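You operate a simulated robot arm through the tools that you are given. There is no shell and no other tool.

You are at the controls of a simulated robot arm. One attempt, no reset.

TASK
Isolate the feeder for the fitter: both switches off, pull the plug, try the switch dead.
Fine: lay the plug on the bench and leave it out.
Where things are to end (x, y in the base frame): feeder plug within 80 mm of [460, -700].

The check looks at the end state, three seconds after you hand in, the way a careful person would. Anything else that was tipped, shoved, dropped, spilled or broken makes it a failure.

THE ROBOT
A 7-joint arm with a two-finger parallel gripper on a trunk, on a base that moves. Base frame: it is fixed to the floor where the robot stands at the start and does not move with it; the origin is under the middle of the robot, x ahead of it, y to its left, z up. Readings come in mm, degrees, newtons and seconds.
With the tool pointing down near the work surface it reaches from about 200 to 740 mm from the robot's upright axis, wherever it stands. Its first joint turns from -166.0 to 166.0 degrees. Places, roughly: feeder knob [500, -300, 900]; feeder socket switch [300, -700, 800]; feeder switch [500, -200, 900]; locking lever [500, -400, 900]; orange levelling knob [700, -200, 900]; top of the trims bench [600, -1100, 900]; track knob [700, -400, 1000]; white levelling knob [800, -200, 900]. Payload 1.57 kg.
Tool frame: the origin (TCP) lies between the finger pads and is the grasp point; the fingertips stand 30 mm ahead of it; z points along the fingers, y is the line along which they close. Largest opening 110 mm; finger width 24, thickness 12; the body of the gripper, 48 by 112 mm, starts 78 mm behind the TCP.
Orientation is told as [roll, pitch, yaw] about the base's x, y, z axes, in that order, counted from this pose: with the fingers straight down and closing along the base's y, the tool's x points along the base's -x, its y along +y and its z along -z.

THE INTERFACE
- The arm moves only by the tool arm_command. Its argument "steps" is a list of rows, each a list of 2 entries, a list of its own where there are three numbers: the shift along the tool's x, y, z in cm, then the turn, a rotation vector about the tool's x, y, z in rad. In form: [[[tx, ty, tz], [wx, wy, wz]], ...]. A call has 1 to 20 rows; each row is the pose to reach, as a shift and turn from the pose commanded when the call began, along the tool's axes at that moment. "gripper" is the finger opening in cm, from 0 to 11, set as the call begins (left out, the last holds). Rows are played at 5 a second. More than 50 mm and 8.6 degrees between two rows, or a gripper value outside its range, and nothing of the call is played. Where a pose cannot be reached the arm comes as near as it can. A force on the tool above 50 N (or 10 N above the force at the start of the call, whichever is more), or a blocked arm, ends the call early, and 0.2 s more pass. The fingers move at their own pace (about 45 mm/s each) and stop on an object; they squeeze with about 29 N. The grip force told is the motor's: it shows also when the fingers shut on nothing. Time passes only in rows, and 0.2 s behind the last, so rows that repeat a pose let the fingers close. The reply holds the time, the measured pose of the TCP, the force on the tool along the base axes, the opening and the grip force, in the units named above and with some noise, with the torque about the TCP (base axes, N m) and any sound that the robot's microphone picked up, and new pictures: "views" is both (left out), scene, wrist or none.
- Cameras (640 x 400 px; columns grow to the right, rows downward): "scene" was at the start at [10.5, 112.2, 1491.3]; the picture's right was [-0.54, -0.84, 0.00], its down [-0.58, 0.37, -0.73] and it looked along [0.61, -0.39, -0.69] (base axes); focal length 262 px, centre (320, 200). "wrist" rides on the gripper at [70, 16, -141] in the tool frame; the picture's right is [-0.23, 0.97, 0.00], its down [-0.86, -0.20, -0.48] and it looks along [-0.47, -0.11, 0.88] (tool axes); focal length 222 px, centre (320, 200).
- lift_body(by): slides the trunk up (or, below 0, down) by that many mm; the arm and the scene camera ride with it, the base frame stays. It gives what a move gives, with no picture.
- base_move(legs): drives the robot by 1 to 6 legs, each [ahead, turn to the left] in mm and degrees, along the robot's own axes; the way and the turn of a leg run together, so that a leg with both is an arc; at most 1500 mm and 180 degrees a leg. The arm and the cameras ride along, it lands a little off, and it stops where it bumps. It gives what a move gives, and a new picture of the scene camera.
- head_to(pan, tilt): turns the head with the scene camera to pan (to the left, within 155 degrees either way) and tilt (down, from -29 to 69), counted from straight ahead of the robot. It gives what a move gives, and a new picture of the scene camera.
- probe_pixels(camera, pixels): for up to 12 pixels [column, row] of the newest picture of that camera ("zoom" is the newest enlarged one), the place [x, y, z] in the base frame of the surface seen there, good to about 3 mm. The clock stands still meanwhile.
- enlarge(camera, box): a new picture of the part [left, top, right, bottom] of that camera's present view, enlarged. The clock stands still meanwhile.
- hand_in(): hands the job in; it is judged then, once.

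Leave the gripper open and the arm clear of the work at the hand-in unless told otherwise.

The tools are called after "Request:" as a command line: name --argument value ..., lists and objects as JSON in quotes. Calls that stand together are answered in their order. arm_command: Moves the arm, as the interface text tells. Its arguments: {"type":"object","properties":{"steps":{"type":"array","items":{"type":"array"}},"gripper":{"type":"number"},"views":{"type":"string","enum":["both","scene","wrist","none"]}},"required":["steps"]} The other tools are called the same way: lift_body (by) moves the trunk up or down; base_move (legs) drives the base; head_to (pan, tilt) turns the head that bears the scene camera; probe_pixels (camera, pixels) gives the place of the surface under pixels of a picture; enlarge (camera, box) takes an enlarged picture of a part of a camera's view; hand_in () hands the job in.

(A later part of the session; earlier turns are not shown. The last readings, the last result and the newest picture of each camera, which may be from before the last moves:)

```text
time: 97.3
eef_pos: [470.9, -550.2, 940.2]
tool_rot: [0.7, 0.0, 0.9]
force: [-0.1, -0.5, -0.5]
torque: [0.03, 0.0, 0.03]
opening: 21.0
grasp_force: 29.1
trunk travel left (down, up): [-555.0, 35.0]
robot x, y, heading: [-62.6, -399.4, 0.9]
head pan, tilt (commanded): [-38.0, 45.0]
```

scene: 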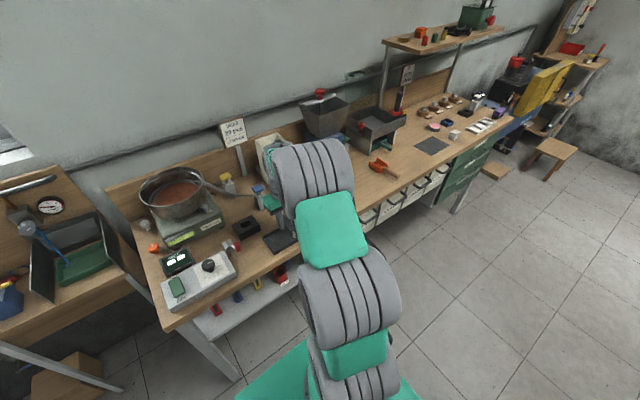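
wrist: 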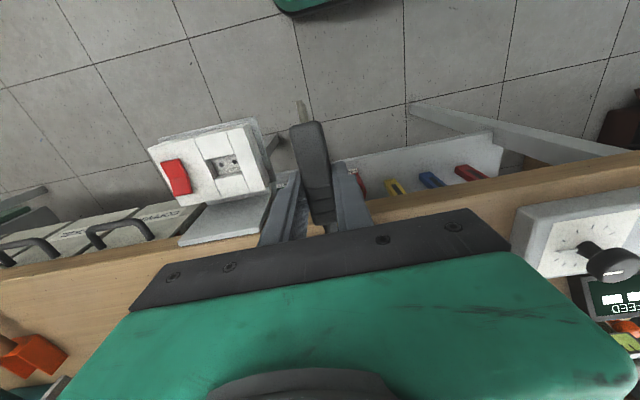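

The TCP is at (471,-550,940) with the plug held. I'll move to y≈-700 over the lay-down spot at the same height.

Request:
arm_command --steps '[[[0.05, -3.0, 0], [0, 0, 0]], [[0.1, -6.0, 0], [0, 0, 0]], [[0.14, -9.0, 0], [0, 0, 0]], [[0.2, -12.0, 0], [0, 0, 0]], [[0.24, -15.0, 0], [0, 0, 0]], [[0.24, -15.0, 0], [0, 0, 0]]]' --gripper 0 --views "wrist"

Request:
enlarge --camera "wrist" --box '[200, 50, 460, 240]'

```text
time: 98.7
eef_pos: [470.7, -700.9, 939.5]
tool_rot: [0.8, -0.1, 0.9]
force: [-0.6, 0.1, -1.6]
torque: [-0.05, 0.01, 0.02]
opening: 21.1
grasp_force: 29.4
trunk travel left (down, up): [-555.0, 35.0]
robot x, y, heading: [-63.1, -399.1, 0.8]
head pan, tilt (commanded): [-38.0, 45.0]
```

wrist: 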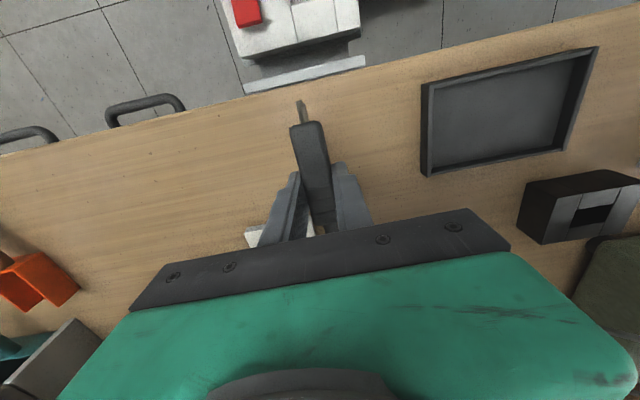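

```text
2.11 times, centred on (330, 145) of wrist
```

zoom: 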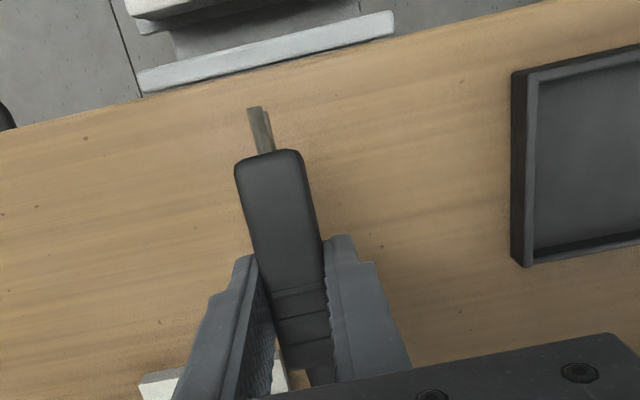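

The plug hangs over clear bench, with the plates well behind it. I'll probe the plug to know its clearance before lowering.

Request:
probe_pixels --camera "zoom" --pixels '[[255, 115], [268, 165], [285, 230], [300, 310], [315, 375], [200, 250], [400, 200], [160, 385]]'

```text
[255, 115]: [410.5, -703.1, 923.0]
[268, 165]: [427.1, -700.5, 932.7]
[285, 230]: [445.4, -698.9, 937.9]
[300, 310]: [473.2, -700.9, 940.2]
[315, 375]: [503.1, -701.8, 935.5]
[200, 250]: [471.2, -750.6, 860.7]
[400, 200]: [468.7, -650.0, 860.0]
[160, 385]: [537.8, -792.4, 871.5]
```

The plug tilts about 8° with its pin end low, and its underside is about 36 mm above the bench. I'll level it by turning the tool 7.5° more while lowering 38 mm, which leaves it just above the surface.

Request:
arm_command --steps '[[[0, 0, 0.8], [0, 0.03, 0]], [[0, 0, 1.6], [0, 0.06, 0]], [[0, 0, 2.4], [0, 0.1, 0]], [[0, 0, 3.2], [0, 0.13, 0]], [[0, 0, 3.8], [0, 0.13, 0]], [[0, 0, 3.8], [0, 0.13, 0]]]' --gripper 0 --views "wrist"

Request:
enlarge --camera "wrist" --box '[200, 50, 460, 240]'

Request:
probe_pixels --camera "zoom" --pixels '[[255, 115], [268, 165], [285, 230], [300, 310], [315, 375], [200, 250]]'

```text
time: 100.1
eef_pos: [470.5, -698.9, 901.5]
tool_rot: [0.7, 7.4, 0.9]
force: [0.5, 0.7, -0.9]
torque: [0.0, 0.01, -0.01]
opening: 21.3
grasp_force: 29.2
trunk travel left (down, up): [-555.0, 35.0]
robot x, y, heading: [-66.2, -399.4, 0.9]
head pan, tilt (commanded): [-38.0, 45.0]
```

wrist: 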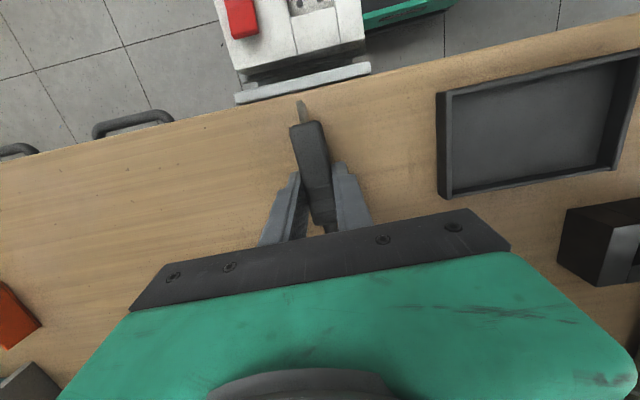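

```text
2.11 times, centred on (330, 145) of wrist
```

zoom: 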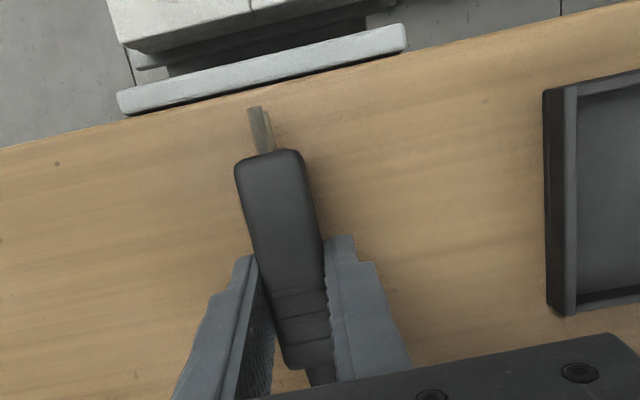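

```text
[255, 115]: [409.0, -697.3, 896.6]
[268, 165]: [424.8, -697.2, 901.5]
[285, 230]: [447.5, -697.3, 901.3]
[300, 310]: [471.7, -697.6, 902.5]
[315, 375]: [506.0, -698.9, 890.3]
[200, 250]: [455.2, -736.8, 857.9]
```

It's level now, with its top at z≈902 and about 6 mm of clearance. I'll lower it the last bit in 1–2 mm rows until it touches.

Request:
arm_command --steps '[[[0, 0, 0.2], [0, 0, 0]], [[0, 0, 0.4], [0, 0, 0]], [[0, 0, 0.5], [0, 0, 0]], [[0, 0, 0.6], [0, 0, 0]], [[0, 0, 0.65], [0, 0, 0]]]' --gripper 0 --views "none"

```text
time: 101.3
eef_pos: [469.7, -699.8, 896.5]
tool_rot: [0.7, 7.3, 0.9]
force: [-0.6, -0.9, 10.5]
torque: [-0.11, 0.49, -0.01]
opening: 21.2
grasp_force: 29.3
trunk travel left (down, up): [-555.0, 35.0]
robot x, y, heading: [-67.2, -401.8, 0.8]
head pan, tilt (commanded): [-38.0, 45.0]
```

It has contact with the bench at 10.5 N upward. I'll ease up 1 mm and open the fingers to 45 mm.

Request:
arm_command --steps '[[[0, 0, -0.1], [0, 0, 0]], [[0, 0, -0.1], [0, 0, 0]], [[0, 0, -0.1], [0, 0, 0]]]' --gripper 0 --views "none"

Request:
arm_command --steps '[[[0, 0, 0], [0, 0, 0]], [[0, 0, 0], [0, 0, 0]], [[0, 0, 0], [0, 0, 0]], [[0, 0, 0], [0, 0, 0]]]' --gripper 4.5 --views "wrist"

Request:
enlarge --camera "wrist" --box '[200, 50, 460, 240]'

```text
time: 102.1
eef_pos: [470.4, -699.5, 897.7]
tool_rot: [0.8, 7.3, 0.9]
force: [-1.7, -2.1, 6.2]
torque: [-0.15, 0.34, 0.04]
opening: 21.1
grasp_force: 28.8
trunk travel left (down, up): [-555.0, 35.0]
robot x, y, heading: [-67.5, -397.8, 0.8]
head pan, tilt (commanded): [-38.0, 45.0]
```

```text
time: 103.1
eef_pos: [470.7, -699.3, 897.4]
tool_rot: [0.8, 7.4, 1.0]
force: [-0.3, -0.1, -0.3]
torque: [-0.04, -0.01, -0.01]
opening: 44.9
grasp_force: 0.1
trunk travel left (down, up): [-555.0, 35.0]
robot x, y, heading: [-68.6, -400.3, 0.9]
head pan, tilt (commanded): [-38.0, 45.0]
```

wrist: 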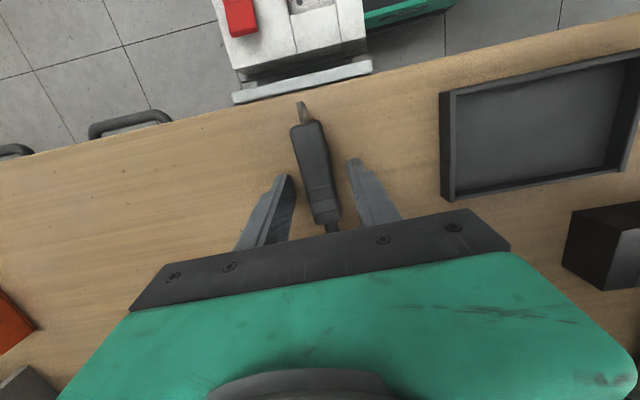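

```text
2.11 times, centred on (330, 145) of wrist
```

zoom: 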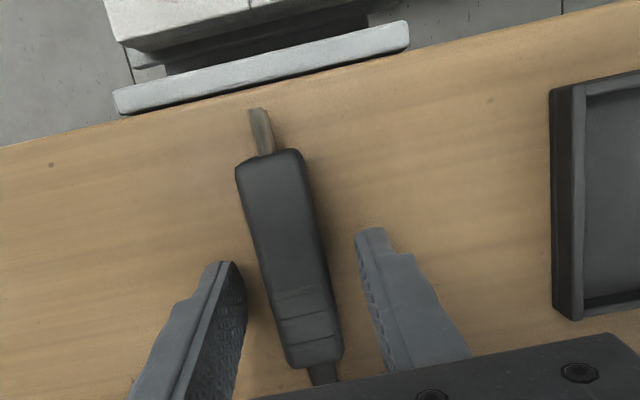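

The plug lies on the bench, released. I'll raise the gripper slowly straight out and watch that the plug stays put.

Request:
arm_command --steps '[[[0, 0, -1], [0, 0, 0]], [[0, 0, -2], [0, 0, 0]], [[0, 0, -3.5], [0, 0, 0]], [[0, 0, -5.5], [0, 0, 0]], [[0, 0, -8], [0, 0, 0]], [[0, 0, -11], [0, 0, 0]], [[0, 0, -14], [0, 0, 0]], [[0, 0, -14], [0, -0.13, 0]]]' --gripper 4.5 --views "both"

Request:
enlarge --camera "wrist" --box '[200, 50, 460, 240]'

Request:
probe_pixels --camera "zoom" --pixels '[[280, 180], [290, 220], [300, 260], [265, 150], [255, 190], [320, 230]]'

```text
time: 104.9
eef_pos: [488.7, -700.0, 1034.0]
tool_rot: [0.7, 0.0, 0.9]
force: [0.4, 0.2, -0.4]
torque: [-0.02, 0.03, 0.0]
opening: 44.9
grasp_force: 0.0
trunk travel left (down, up): [-555.0, 35.0]
robot x, y, heading: [-65.5, -397.0, 0.7]
head pan, tilt (commanded): [-38.0, 45.0]
```

scene: 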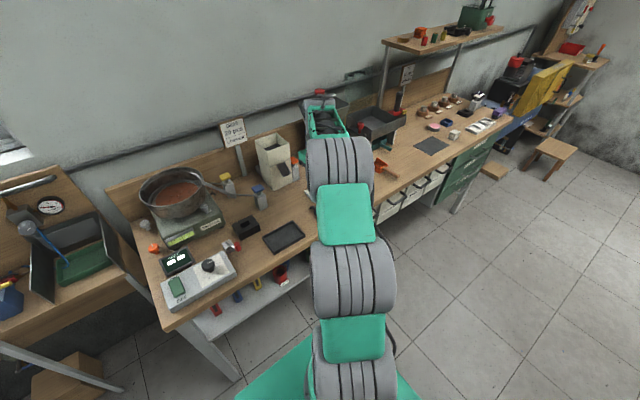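
wrist: 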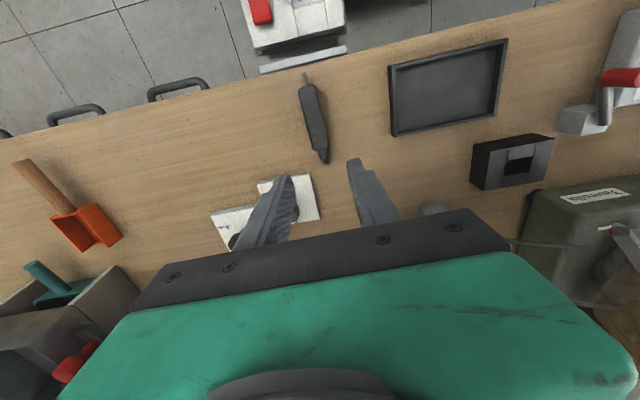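

```text
2.11 times, centred on (330, 145) of wrist
```

zoom: 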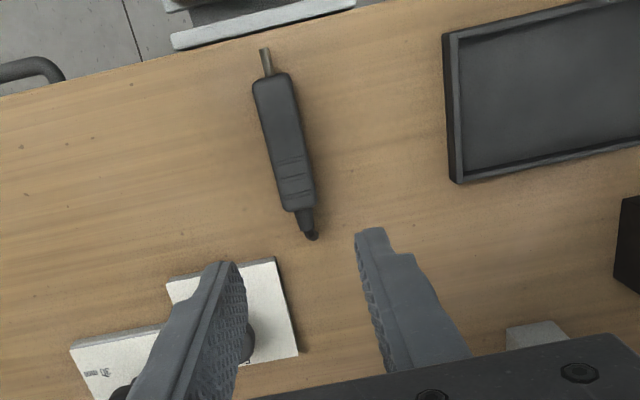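

```text
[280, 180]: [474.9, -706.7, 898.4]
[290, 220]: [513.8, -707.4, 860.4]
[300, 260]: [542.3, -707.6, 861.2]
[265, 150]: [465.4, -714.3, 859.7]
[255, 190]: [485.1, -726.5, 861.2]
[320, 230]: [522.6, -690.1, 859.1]
```

The plug rests on the bench, with its body from x≈427 to 505 at y≈-700 and its centre about (464,-700). It stayed put.

Now I'll try the switch dead. I'll close the fingers and travel along the bench front at z≈1034 to above the rocker's ON end at (497,-180).

Request:
arm_command --steps '[[[2.6, 3.0, 0], [0, 0, 0]], [[5.28, 6.08, 0], [0, 0, 0]], [[5.2, 10.2, 0], [0, 0, 0]], [[5.15, 14.35, 0], [0, 0, 0]], [[5.1, 18.5, 0], [0, 0, 0]], [[5.0, 22.6, 0], [0, 0, 0]], [[4.95, 26.8, 0], [0, 0, 0]], [[4.9, 30.9, 0], [0, 0, 0]], [[4.85, 35.0, 0], [0, 0, 0]], [[4.8, 39.2, 0], [0, 0, 0]], [[4.7, 43.3, 0], [0, 0, 0]], [[4.65, 47.4, 0], [0, 0, 0]], [[4.56, 51.58, 0], [0, 0, 0]], [[1.5, 51.8, 0], [0, 0, 0]], [[-1.65, 52.0, 0], [0, 0, 0]], [[-1.65, 52.0, 0], [0, 0, 0]]]' --gripper 0 --views "both"

Request:
enlarge --camera "wrist" --box '[210, 60, 400, 200]'

```text
time: 108.3
eef_pos: [498.0, -180.5, 1040.8]
tool_rot: [0.6, 0.0, 0.9]
force: [0.4, -0.4, 0.2]
torque: [-0.01, 0.01, 0.02]
opening: 0.0
grasp_force: 21.3
trunk travel left (down, up): [-555.0, 35.0]
robot x, y, heading: [-60.8, -398.9, 0.9]
head pan, tilt (commanded): [-38.0, 45.0]
```

scene: 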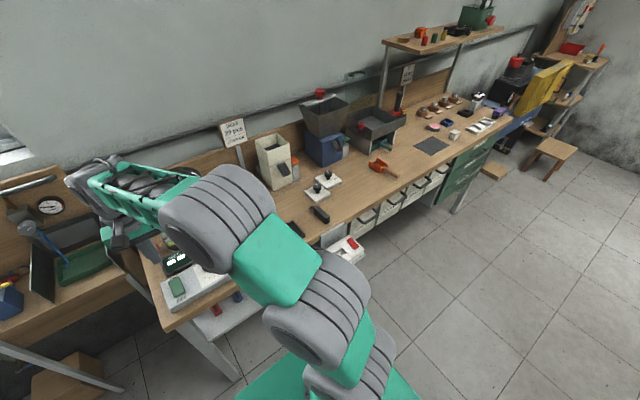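
wrist: 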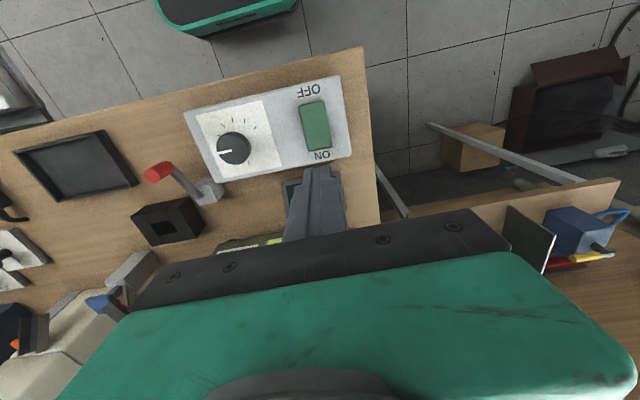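

```text
2.86 times, centred on (305, 130) of wrist
```

zoom: 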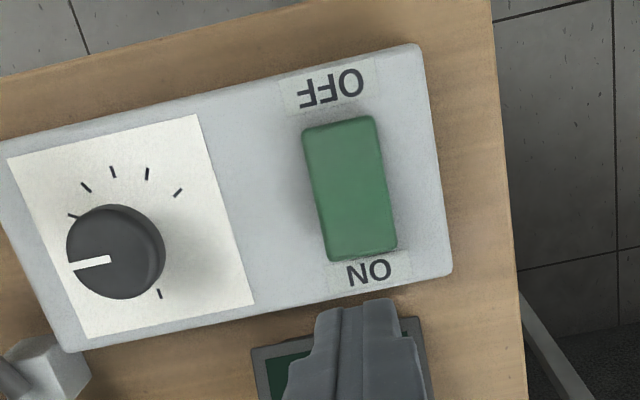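

The gripper is above the ON end at (498,-180). I'll lower to about 10 mm above the rocker.

Request:
arm_command --steps '[[[0, 0, 3.5], [0, 0, 0]], [[0, 0, 7.0], [0, 0, 0]], [[0, 0, 9.2], [0, 0, 0]], [[0, 0, 9.2], [0, 0, 0]]]' --gripper 0 --views "wrist"

Request:
arm_command --steps '[[[0, 0, 0.7], [0, 0, 0]], [[0, 0, 1.0], [0, 0, 0]], [[0, 0, 1.2], [0, 0, 0]], [[0, 0, 1.4], [0, 0, 0]], [[0, 0, 1.6], [0, 0, 0]], [[0, 0, 1.8], [0, 0, 0]]]' --gripper 0 --views "wrist"

```text
time: 109.3
eef_pos: [497.6, -181.0, 949.5]
tool_rot: [0.7, -0.2, 0.9]
force: [0.3, 0.1, 0.1]
torque: [0.01, 0.03, 0.01]
opening: 0.0
grasp_force: 21.7
trunk travel left (down, up): [-555.0, 35.0]
robot x, y, heading: [-65.2, -400.9, 0.8]
head pan, tilt (commanded): [-38.0, 45.0]
```

wrist: 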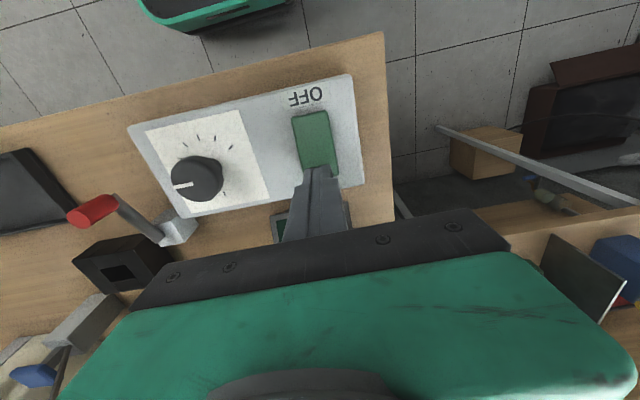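

```text
time: 110.7
eef_pos: [497.8, -179.7, 932.1]
tool_rot: [0.7, -0.1, 0.9]
force: [-0.5, -0.5, 5.5]
torque: [-0.05, 0.08, 0.04]
opening: 0.0
grasp_force: 20.9
trunk travel left (down, up): [-555.0, 35.0]
robot x, y, heading: [-61.1, -402.1, 1.0]
head pan, tilt (commanded): [-38.0, 45.0]
```

wrist: 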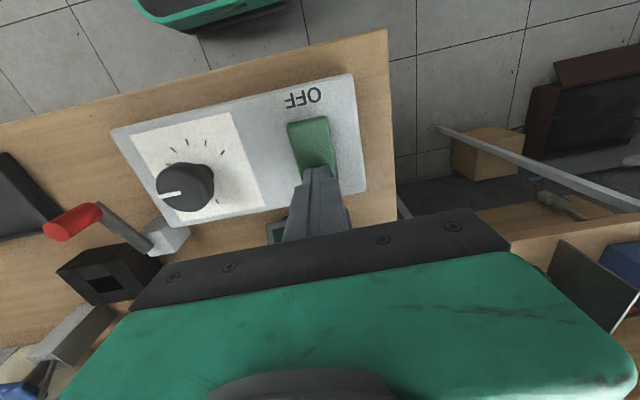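

There's 5.5 N at z 932. I'll press 3 mm further to be sure it goes over, then lift and check.

Request:
arm_command --steps '[[[0, 0, 0.15], [0, 0, 0]], [[0, 0, 0.3], [0, 0, 0]], [[0, 0, 0.3], [0, 0, 0]]]' --gripper 0 --views "none"

Request:
arm_command --steps '[[[0, 0, -2.5], [0, 0, 0]], [[0, 0, -6], [0, 0, 0]], [[0, 0, -9.5], [0, 0, 0]], [[0, 0, -11], [0, 0, 0]], [[0, 0, -11], [0, 0, 0]]]' --gripper 0 --views "both"

Request:
enlarge --camera "wrist" --box '[210, 60, 400, 200]'

Request:
probe_pixels --camera "zoom" --pixels '[[340, 135], [345, 160], [350, 190], [355, 220], [362, 245]]'

Request:
enlarge --camera "scene" --box '[140, 230, 240, 310]'

```text
time: 111.5
eef_pos: [498.6, -179.0, 933.1]
tool_rot: [1.0, -0.5, 0.9]
force: [-2.7, -0.3, 32.3]
torque: [0.0, 0.45, -0.02]
opening: 0.1
grasp_force: 21.4
trunk travel left (down, up): [-555.0, 35.0]
robot x, y, heading: [-67.1, -399.3, 0.9]
head pan, tilt (commanded): [-38.0, 45.0]
```

```text
time: 112.7
eef_pos: [498.0, -180.8, 1038.4]
tool_rot: [0.7, -0.1, 1.0]
force: [-0.3, -0.3, 0.0]
torque: [0.01, -0.02, 0.0]
opening: 0.0
grasp_force: 21.5
trunk travel left (down, up): [-555.0, 35.0]
robot x, y, heading: [-64.2, -397.2, 0.9]
head pan, tilt (commanded): [-38.0, 45.0]
```

scene: 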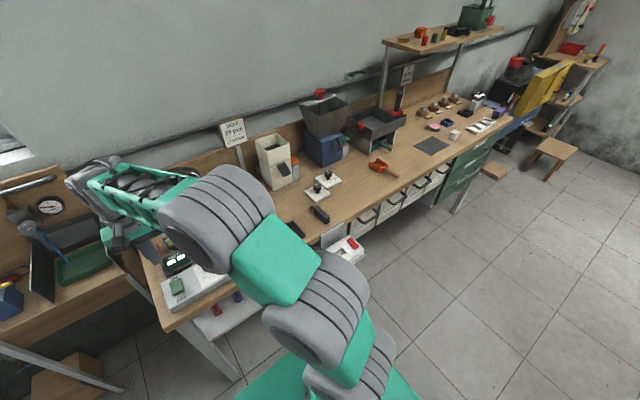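
wrist: 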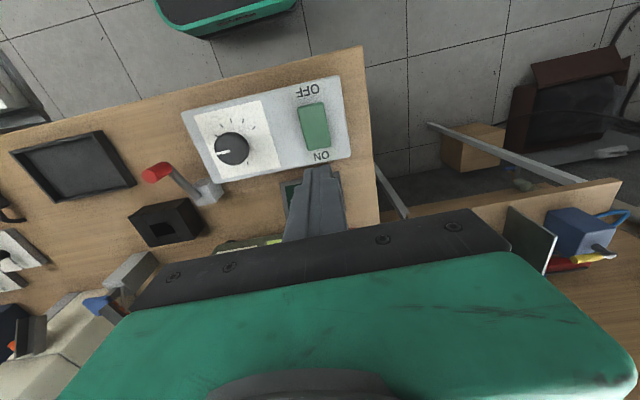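

```text
2.86 times, centred on (305, 130) of wrist
```

zoom: 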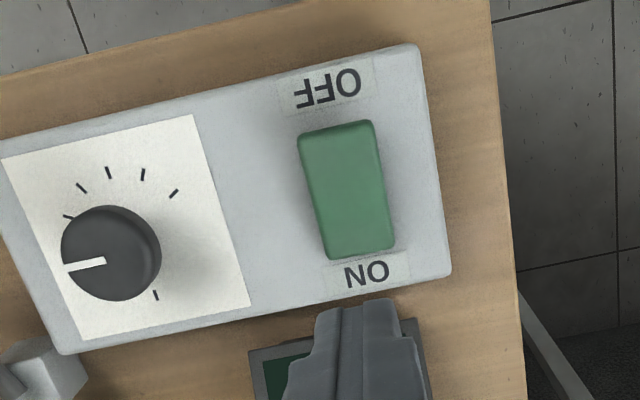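

```text
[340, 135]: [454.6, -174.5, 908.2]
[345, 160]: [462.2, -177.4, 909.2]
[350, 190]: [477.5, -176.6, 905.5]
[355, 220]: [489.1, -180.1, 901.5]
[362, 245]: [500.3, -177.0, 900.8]
```

```text
5.00 times, centred on (190, 270) of scene
```

zoom: 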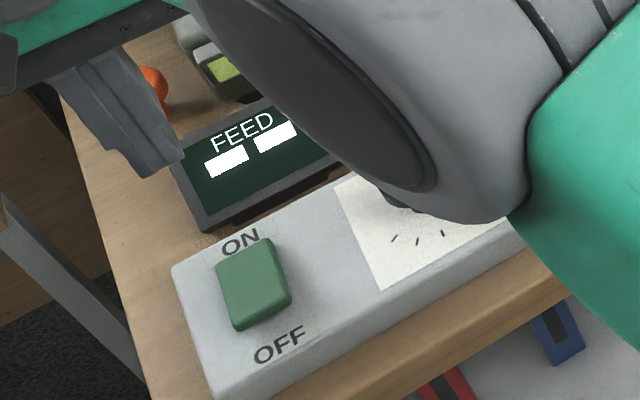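

With the rocker at ON (near end z≈908, far z≈901), the display still shows only dashes. The feeder is dead, so the test is good. Now I'll switch it back OFF: move 46 mm toward the robot and press the near end as before.

Request:
arm_command --steps '[[[2.3, 0.0, 0], [0, 0, 0]], [[4.6, 0.05, 0], [0, 0, 0]], [[4.6, 0.05, 3.5], [0, 0, 0]], [[4.6, 0.05, 7.0], [0, 0, 0]], [[4.6, 0.05, 9.0], [0, 0, 0]], [[4.6, 0.05, 9.0], [0, 0, 0]]]' --gripper 0 --views "none"

Request:
arm_command --steps '[[[0, 0, 0.7], [0, 0, 0]], [[0, 0, 1.0], [0, 0, 0]], [[0, 0, 1.2], [0, 0, 0]], [[0, 0, 1.4], [0, 0, 0]], [[0, 0, 1.6], [0, 0, 0]], [[0, 0, 1.7], [0, 0, 0]]]' --gripper 0 --views "none"

```text
time: 114.1
eef_pos: [453.0, -180.6, 948.4]
tool_rot: [0.6, -0.1, 1.0]
force: [-0.1, 0.3, 0.8]
torque: [0.03, 0.04, 0.0]
opening: 0.2
grasp_force: 21.0
trunk travel left (down, up): [-555.0, 35.0]
robot x, y, heading: [-65.3, -399.0, 0.8]
head pan, tilt (commanded): [-38.0, 45.0]
```

```text
time: 115.5
eef_pos: [451.2, -179.0, 931.2]
tool_rot: [0.7, -0.1, 0.9]
force: [0.2, -0.6, 0.5]
torque: [-0.02, -0.03, 0.02]
opening: 0.0
grasp_force: 21.3
trunk travel left (down, up): [-555.0, 35.0]
robot x, y, heading: [-66.4, -396.3, 0.7]
head pan, tilt (commanded): [-38.0, 45.0]
```

The press went down to z 931 with the force dropping back to zero, so it seems to have flipped. I'll press 2 mm more for certainty, then lift and check.

Request:
arm_command --steps '[[[0, 0, 0.1], [0, 0, 0]], [[0, 0, 0.2], [0, 0, 0]]]' --gripper 0 --views "none"

Request:
arm_command --steps '[[[0, 0, -2.5], [0, 0, 0]], [[0, 0, -6], [0, 0, 0]], [[0, 0, -9.5], [0, 0, 0]], [[0, 0, -13], [0, 0, 0]], [[0, 0, -15], [0, 0, 0]], [[0, 0, -15], [0, 0, 0]]]' --gripper 0 --views "both"

Request:
enlarge --camera "wrist" --box '[210, 60, 400, 200]'

Request:
probe_pixels --camera "zoom" --pixels '[[370, 150], [375, 175], [380, 200], [385, 225], [390, 245], [365, 140]]'

```text
time: 116.1
eef_pos: [450.9, -178.9, 931.4]
tool_rot: [0.8, -0.2, 0.9]
force: [-1.2, -1.3, 8.8]
torque: [-0.07, -0.07, 0.01]
opening: 0.0
grasp_force: 21.5
trunk travel left (down, up): [-555.0, 35.0]
robot x, y, heading: [-64.2, -397.5, 0.8]
head pan, tilt (commanded): [-38.0, 45.0]
```

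```text
time: 117.5
eef_pos: [451.0, -181.7, 1079.5]
tool_rot: [0.7, -0.1, 1.0]
force: [-0.9, -1.1, -0.1]
torque: [0.01, -0.01, -0.02]
opening: 0.0
grasp_force: 21.6
trunk travel left (down, up): [-555.0, 35.0]
robot x, y, heading: [-63.7, -399.0, 0.8]
head pan, tilt (commanded): [-38.0, 45.0]
```

scene: 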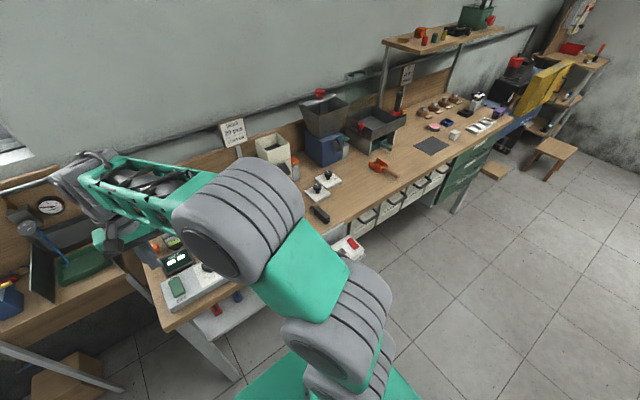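
wrist: 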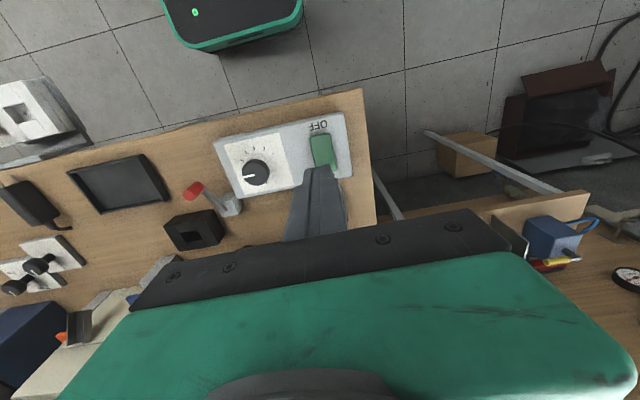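

```text
2.86 times, centred on (305, 130) of wrist
```

zoom: 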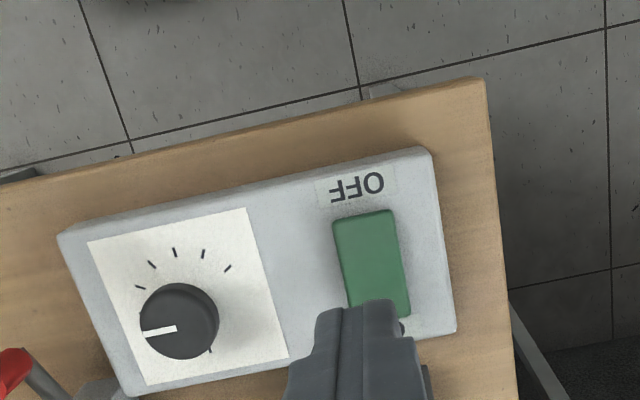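

```text
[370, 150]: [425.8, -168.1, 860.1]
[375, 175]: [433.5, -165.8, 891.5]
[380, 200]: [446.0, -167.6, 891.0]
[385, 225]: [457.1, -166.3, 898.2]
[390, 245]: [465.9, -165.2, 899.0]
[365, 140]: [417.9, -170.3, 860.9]
```

Request:
probe_pixels --camera "zoom" --pixels '[[362, 220], [366, 240], [372, 260], [378, 285], [395, 300], [400, 308]]'

Request:
enlarge --camera "scene" --box '[140, 230, 240, 310]'

```text
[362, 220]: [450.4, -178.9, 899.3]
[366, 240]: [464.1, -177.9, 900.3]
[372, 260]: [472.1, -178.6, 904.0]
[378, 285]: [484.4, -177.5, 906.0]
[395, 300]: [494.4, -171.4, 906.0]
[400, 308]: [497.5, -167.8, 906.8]
```

```text
5.00 times, centred on (190, 270) of scene
```

zoom: 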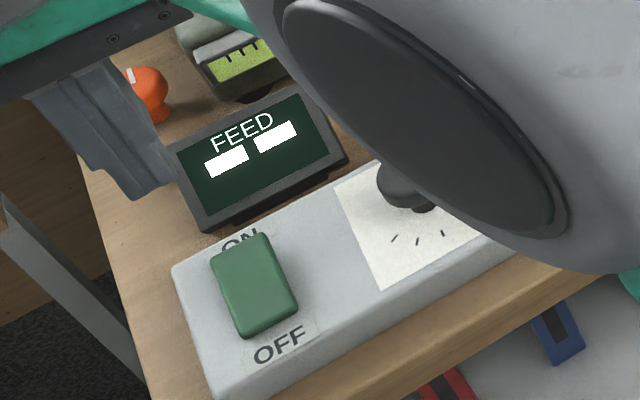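

The feeder switch is OFF again (near z≈899, far ≈907), the knob is untouched, and the plug is visible on the bench. What remains is restoring the blue cup. I'll bring the arm in front of the bench to (250,-560,1080) and then lower the trunk.

Request:
arm_command --steps '[[[2.08, -3.74, 0], [0, 0, 0]], [[4.15, -7.49, 0], [0, 0, 0]], [[6.23, -11.2, 0], [0, 0, 0]], [[8.3, -14.98, 0], [0, 0, 0]], [[10.4, -18.7, 0], [0, 0, 0]], [[12.5, -22.5, 0], [0, 0, 0]], [[14.5, -26.2, 0], [0, 0, 0]], [[16.6, -30.0, 0], [0, 0, 0]], [[18.7, -33.7, 0], [0, 0, 0]], [[20.8, -37.45, 0], [0, 0, 0]], [[20.8, -37.45, 0], [0, 0, 0]]]' --gripper 0 --views "none"

Request:
lift_body --by -380

Request:
head_to --pan -30 --tilt 38

```text
time: 119.9
eef_pos: [252.4, -558.5, 1074.4]
tool_rot: [0.7, -0.1, 0.9]
force: [-0.1, 0.6, 0.2]
torque: [-0.01, -0.02, -0.03]
opening: 0.2
grasp_force: 21.4
trunk travel left (down, up): [-555.0, 35.0]
robot x, y, heading: [-64.6, -401.2, 0.8]
head pan, tilt (commanded): [-38.0, 45.0]
```

```text
time: 123.6
eef_pos: [252.0, -558.0, 694.9]
tool_rot: [0.7, 0.0, 0.9]
force: [0.1, -0.9, -0.3]
torque: [0.02, 0.03, 0.02]
opening: 0.3
grasp_force: 21.0
trunk travel left (down, up): [-175.0, 415.0]
robot x, y, heading: [-65.6, -401.3, 0.8]
head pan, tilt (commanded): [-38.0, 45.0]
```

```text
time: 124.3
eef_pos: [252.7, -558.3, 695.5]
tool_rot: [0.7, -0.1, 0.9]
force: [0.8, -0.3, -0.2]
torque: [-0.04, -0.01, -0.02]
opening: 0.2
grasp_force: 21.4
trunk travel left (down, up): [-175.0, 415.0]
robot x, y, heading: [-66.5, -397.5, 0.7]
head pan, tilt (commanded): [-30.0, 38.0]
```

scene: 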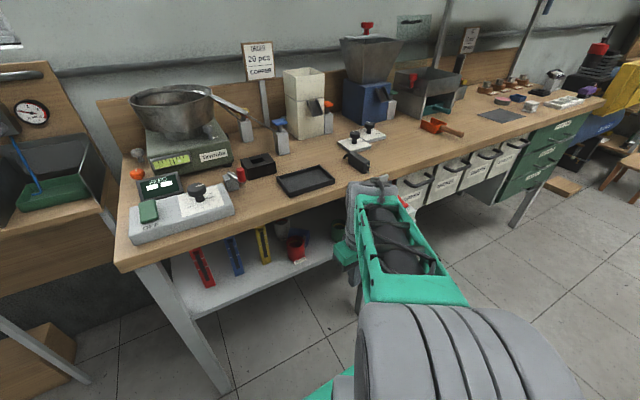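

The plug still lies on the bench at (355,160). Now I'll tilt the tool to about 52° forward with 20° of yaw to the left, at (330,-590,660), to look into the shelf with the wrist camera.

Request:
arm_command --steps '[[[-1.1, -0.5, 0.5], [-0.021, -0.128, -0.044]], [[-2.2, -0.9, 1.0], [-0.043, -0.257, -0.088]], [[-3.3, -1.4, 1.5], [-0.064, -0.385, -0.132]], [[-4.5, -1.8, 2.0], [-0.086, -0.514, -0.176]], [[-5.6, -2.3, 2.5], [-0.107, -0.642, -0.22]], [[-6.7, -2.8, 3.0], [-0.129, -0.771, -0.264]], [[-7.8, -3.2, 3.5], [-0.15, -0.899, -0.308]], [[-7.8, -3.2, 3.5], [-0.15, -0.899, -0.308]]]' --gripper 0 --views "both"

Request:
enlarge --camera "wrist" --box '[180, 60, 460, 240]'

```text
time: 125.2
eef_pos: [288.3, -564.2, 680.3]
tool_rot: [3.2, -24.1, 9.3]
force: [-12.9, 24.0, 9.3]
torque: [-2.89, -1.09, -1.11]
opening: 0.0
grasp_force: 21.0
trunk travel left (down, up): [-175.0, 415.0]
robot x, y, heading: [-64.0, -398.1, 1.3]
head pan, tilt (commanded): [-30.0, 38.0]
stopped in row 4: the force on the tool passed its limit at 64 N (the readings are from after the stop); the commanded pose is now the measured one
```

scene: 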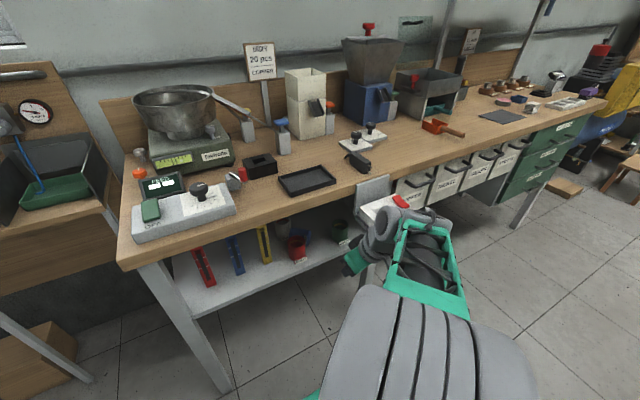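
wrist: 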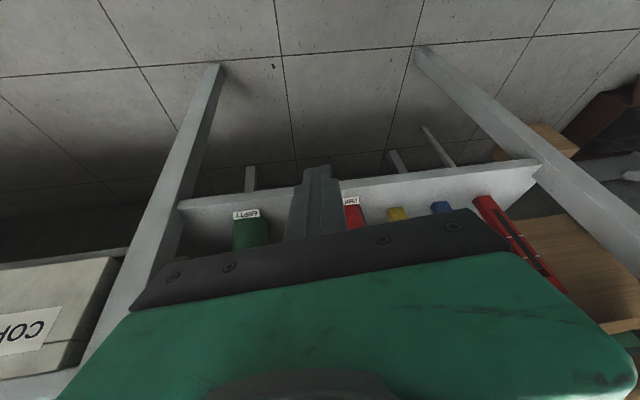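

```text
2.22 times, centred on (320, 150) of wrist
```

zoom: 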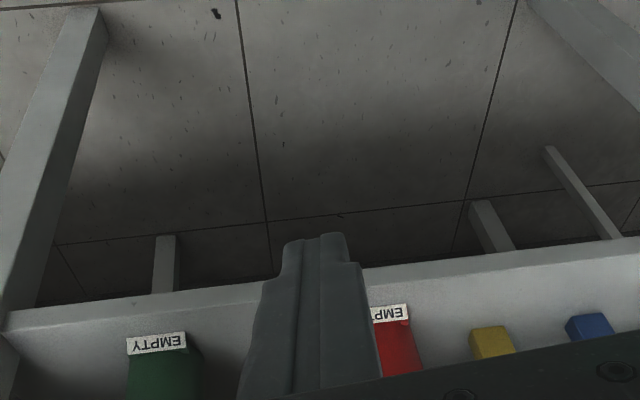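

The wrist unit touched the side of the socket bracket (64 N) because I was too close to it in y. I'll back straight away toward +y by 60 mm, then check the socket.

Request:
arm_command --steps '[[[0.3, 1.5, -0.5], [0, 0, 0]], [[0.6, 3.0, -1.0], [0, 0, 0]], [[0.9, 4.5, -1.5], [0, 0, 0]], [[1.2, 6.0, -2.0], [0, 0, 0]], [[1.2, 6.0, -2.0], [0, 0, 0]]]' --gripper 0 --views "both"

Request:
enlarge --camera "scene" --box '[330, 140, 430, 240]'

```text
time: 126.4
eef_pos: [259.1, -514.8, 695.3]
tool_rot: [3.2, -24.0, 9.0]
force: [0.6, 0.3, 0.4]
torque: [0.01, 0.03, 0.03]
opening: 0.0
grasp_force: 21.4
trunk travel left (down, up): [-175.0, 415.0]
robot x, y, heading: [-67.3, -398.7, 0.7]
head pan, tilt (commanded): [-30.0, 38.0]
```

scene: 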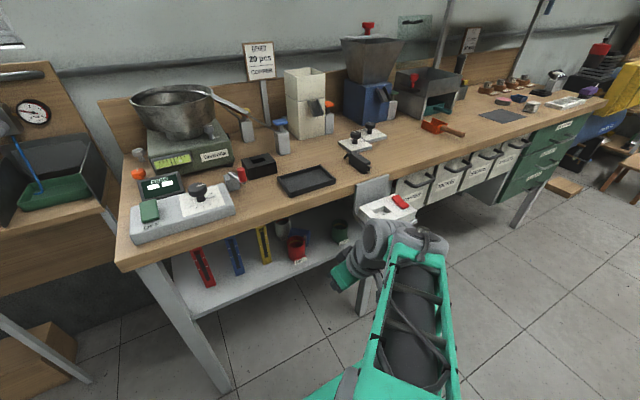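
wrist: 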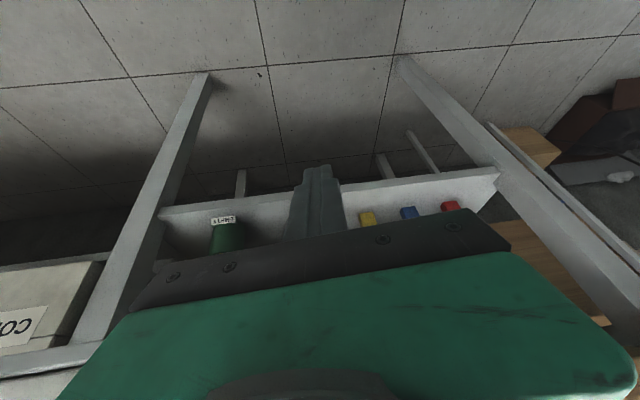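

```text
4.00 times, centred on (380, 190) of scene
```

zoom: 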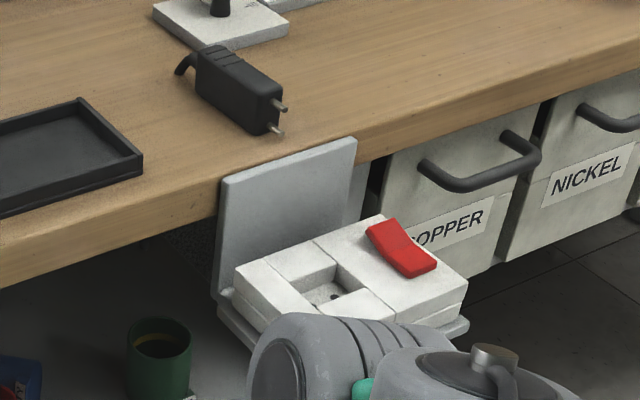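

The contact was the gripper body's corner against the socket plate's front corner at about (274,-630,775). The plug still lies on the bench and the socket looks in place. I'll check the socket rocker and shelf items closely before planning the cup.

Request:
enlarge --camera "scene" --box '[180, 195, 380, 320]'

Request:
probe_pixels --camera "scene" --pixels '[[400, 200], [404, 205], [395, 196], [258, 230], [262, 243], [266, 258], [235, 245], [240, 270], [197, 255], [205, 280], [300, 275], [160, 262]]'

```text
3.20 times, centred on (280, 258) of scene
```

zoom: 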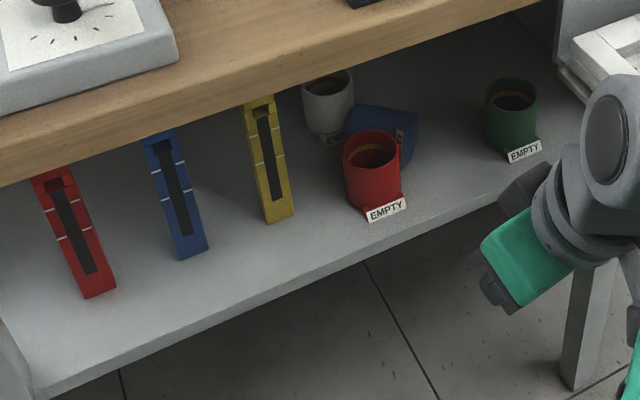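

```text
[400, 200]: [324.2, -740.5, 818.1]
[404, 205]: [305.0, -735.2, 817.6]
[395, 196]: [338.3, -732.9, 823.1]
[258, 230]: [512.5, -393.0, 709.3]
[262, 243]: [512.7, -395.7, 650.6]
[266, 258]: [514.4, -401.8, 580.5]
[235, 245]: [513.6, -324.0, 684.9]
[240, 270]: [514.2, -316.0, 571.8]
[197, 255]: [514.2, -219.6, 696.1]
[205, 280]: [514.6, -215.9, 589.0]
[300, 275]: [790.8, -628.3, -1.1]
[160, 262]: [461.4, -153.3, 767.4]
```

The socket rocker is still off (near z≈818, far ≈823) and the upright bars are at x≈513. The best cup grasp is with the tool heading about 31° to the right and tilted 55°, so the fingers straddle the red cup and pinch the blue cup's base and mouth. I'll back the base 100 mm for room and go to a pre-position in front of the bench at (325,-420,770).

Request:
base_move --legs '[[-100, 0]]'

Request:
arm_command --steps '[[[-2.8, 1.0, 0.1], [0.072, -0.076, 0.076]], [[-5.5, 1.9, 0.2], [0.144, -0.153, 0.152]], [[-8.3, 2.9, 0.3], [0.215, -0.229, 0.228]], [[-11.1, 3.9, 0.5], [0.287, -0.306, 0.304]], [[-13.9, 4.8, 0.6], [0.359, -0.382, 0.38]], [[-16.6, 5.8, 0.7], [0.431, -0.458, 0.456]], [[-19.4, 6.75, 0.8], [0.502, -0.535, 0.531]], [[-19.4, 6.75, 0.8], [0.502, -0.535, 0.531]]]' --gripper 0 --views "both"

```text
time: 127.5
eef_pos: [160.5, -515.4, 695.3]
tool_rot: [3.3, -24.0, 9.1]
force: [0.5, -0.7, 0.0]
torque: [0.0, -0.03, 0.0]
opening: 0.0
grasp_force: 21.3
trunk travel left (down, up): [-175.0, 415.0]
robot x, y, heading: [-162.5, -404.4, 0.9]
head pan, tilt (commanded): [-30.0, 38.0]
```

scene: 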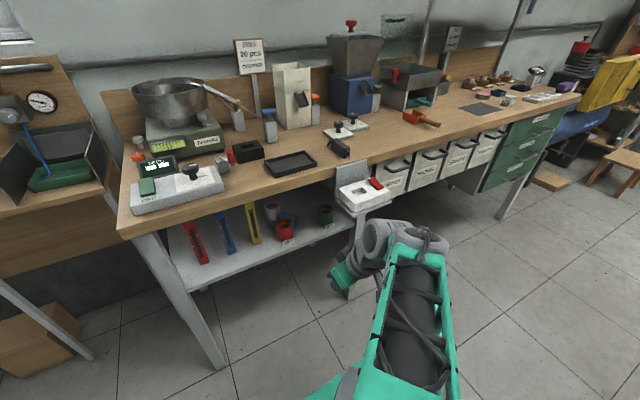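

```text
time: 128.4
eef_pos: [191.6, -564.5, 690.5]
tool_rot: [-1.0, -32.0, -26.4]
force: [-0.4, 0.2, -0.8]
torque: [0.0, -0.02, 0.03]
opening: 0.1
grasp_force: 21.1
trunk travel left (down, up): [-175.0, 415.0]
robot x, y, heading: [-165.7, -401.5, 1.3]
head pan, tilt (commanded): [-30.0, 38.0]
stopped in row 4: the arm was blocked; the commanded pose is now the measured one
```

scene: 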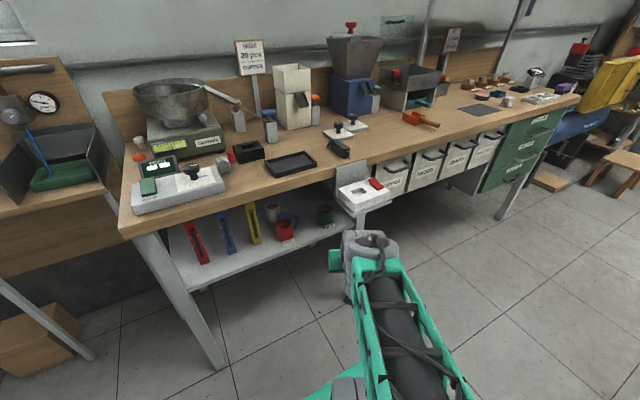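
wrist: 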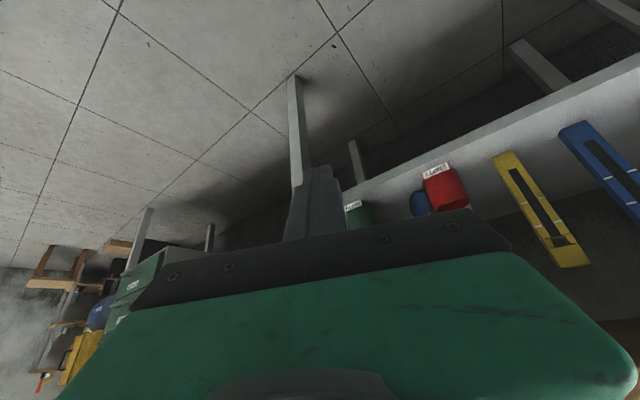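

The arm got blocked in an awkward folded posture at (192,-565,691). I'll first move out to a comfortable posture that worked before, with yaw 0, tilt 52° and the TCP around (330,-575,640).

Request:
arm_command --steps '[[[-1.4, 0.9, 1.85], [-0.055, -0.058, -0.057]], [[-2.8, 1.7, 3.7], [-0.109, -0.115, -0.114]], [[-4.2, 2.6, 5.55], [-0.164, -0.173, -0.171]], [[-5.5, 3.5, 7.4], [-0.218, -0.231, -0.227]], [[-6.9, 4.3, 9.25], [-0.273, -0.288, -0.284]], [[-8.3, 5.2, 11.1], [-0.327, -0.346, -0.341]], [[-8.3, 5.2, 11.1], [-0.327, -0.346, -0.341]]]' --gripper 0 --views "both"

```text
time: 130.0
eef_pos: [334.0, -578.7, 640.5]
tool_rot: [-0.1, -52.2, 0.2]
force: [-0.1, -0.2, 0.4]
torque: [0.02, -0.06, -0.03]
opening: 0.0
grasp_force: 21.5
trunk travel left (down, up): [-175.0, 415.0]
robot x, y, heading: [-162.2, -398.3, 1.0]
head pan, tilt (commanded): [-30.0, 38.0]
```

scene: 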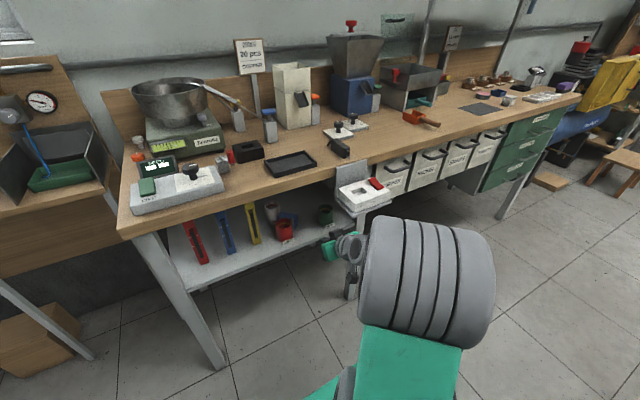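
wrist: 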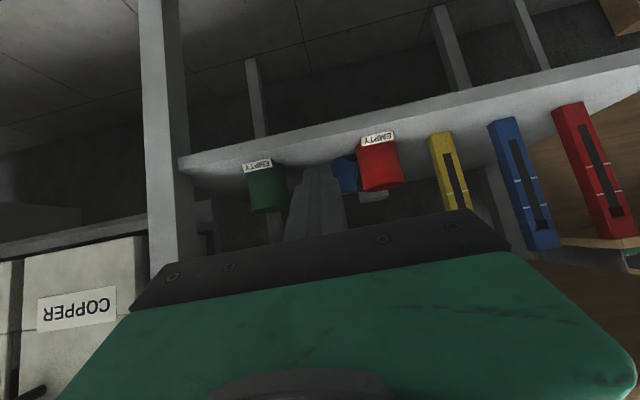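

Good posture restored. In the wrist view the blue cup shows behind the red one at (345,175). Now I'll turn the tool heading 31° to the right and move to (383,-454,725), on the approach line.

Request:
arm_command --steps '[[[-1.6, 2.1, -0.2], [0.073, -0.008, 0.054]], [[-3.2, 4.2, -0.4], [0.145, -0.016, 0.107]], [[-4.8, 6.2, -0.65], [0.218, -0.024, 0.161]], [[-6.5, 8.3, -0.9], [0.29, -0.032, 0.214]], [[-8.1, 10.4, -1.1], [0.363, -0.04, 0.268]], [[-9.68, 12.47, -1.31], [0.435, -0.048, 0.321]], [[-9.68, 12.47, -1.31], [0.435, -0.048, 0.321]]]' --gripper 9.6 --views "both"

Request:
enlarge --camera "wrist" --box '[180, 60, 460, 240]'

```text
time: 131.6
eef_pos: [381.2, -454.1, 724.3]
tool_rot: [-0.3, -55.0, -31.1]
force: [0.0, 0.6, -0.1]
torque: [0.04, -0.01, 0.01]
opening: 95.9
grasp_force: 0.0
trunk travel left (down, up): [-175.0, 415.0]
robot x, y, heading: [-165.5, -400.3, 1.1]
head pan, tilt (commanded): [-30.0, 38.0]
```

scene: 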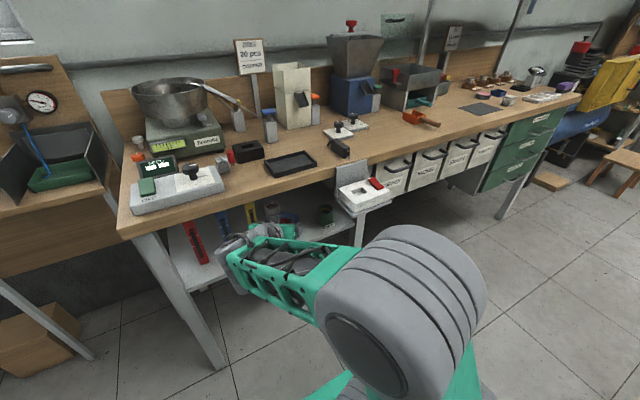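
wrist: 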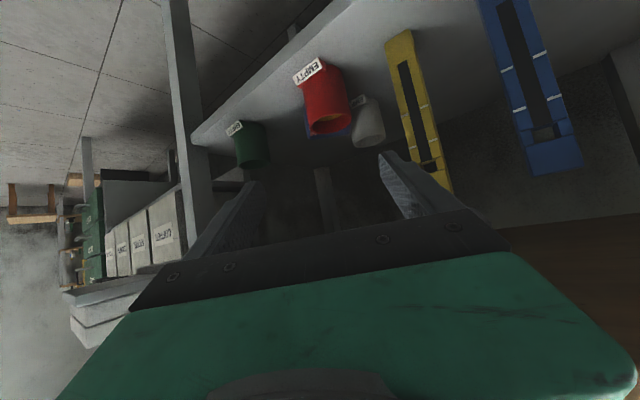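

```text
2.22 times, centred on (320, 150) of wrist
```

zoom: 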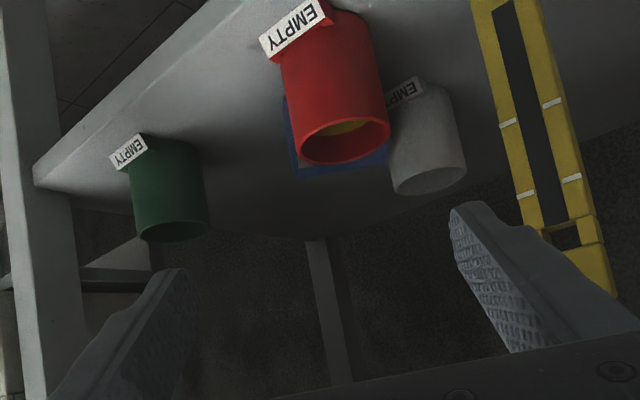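

The pre-pose is exact. I'll enlarge the scene view at the cups to refine the blue cup's lying pose.

Request:
enlarge --camera "scene" --box '[250, 195, 340, 260]'

```text
6.15 times, centred on (295, 228) of scene
```

zoom: 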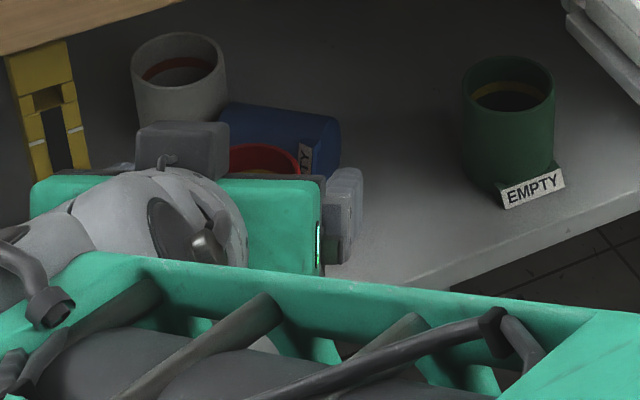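

Request:
probe_pixels --camera "zoom" --pixels '[[235, 108], [260, 106], [290, 112], [320, 118], [335, 125], [338, 150], [335, 175], [322, 150], [310, 160], [240, 130], [225, 115]]'

```text
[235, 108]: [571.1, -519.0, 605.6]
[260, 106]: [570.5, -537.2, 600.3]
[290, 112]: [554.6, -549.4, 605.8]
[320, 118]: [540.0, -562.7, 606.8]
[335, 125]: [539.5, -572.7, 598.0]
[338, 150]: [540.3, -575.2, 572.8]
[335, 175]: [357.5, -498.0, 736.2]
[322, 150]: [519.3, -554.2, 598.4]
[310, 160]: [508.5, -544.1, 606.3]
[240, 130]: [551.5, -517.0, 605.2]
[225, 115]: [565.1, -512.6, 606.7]
```

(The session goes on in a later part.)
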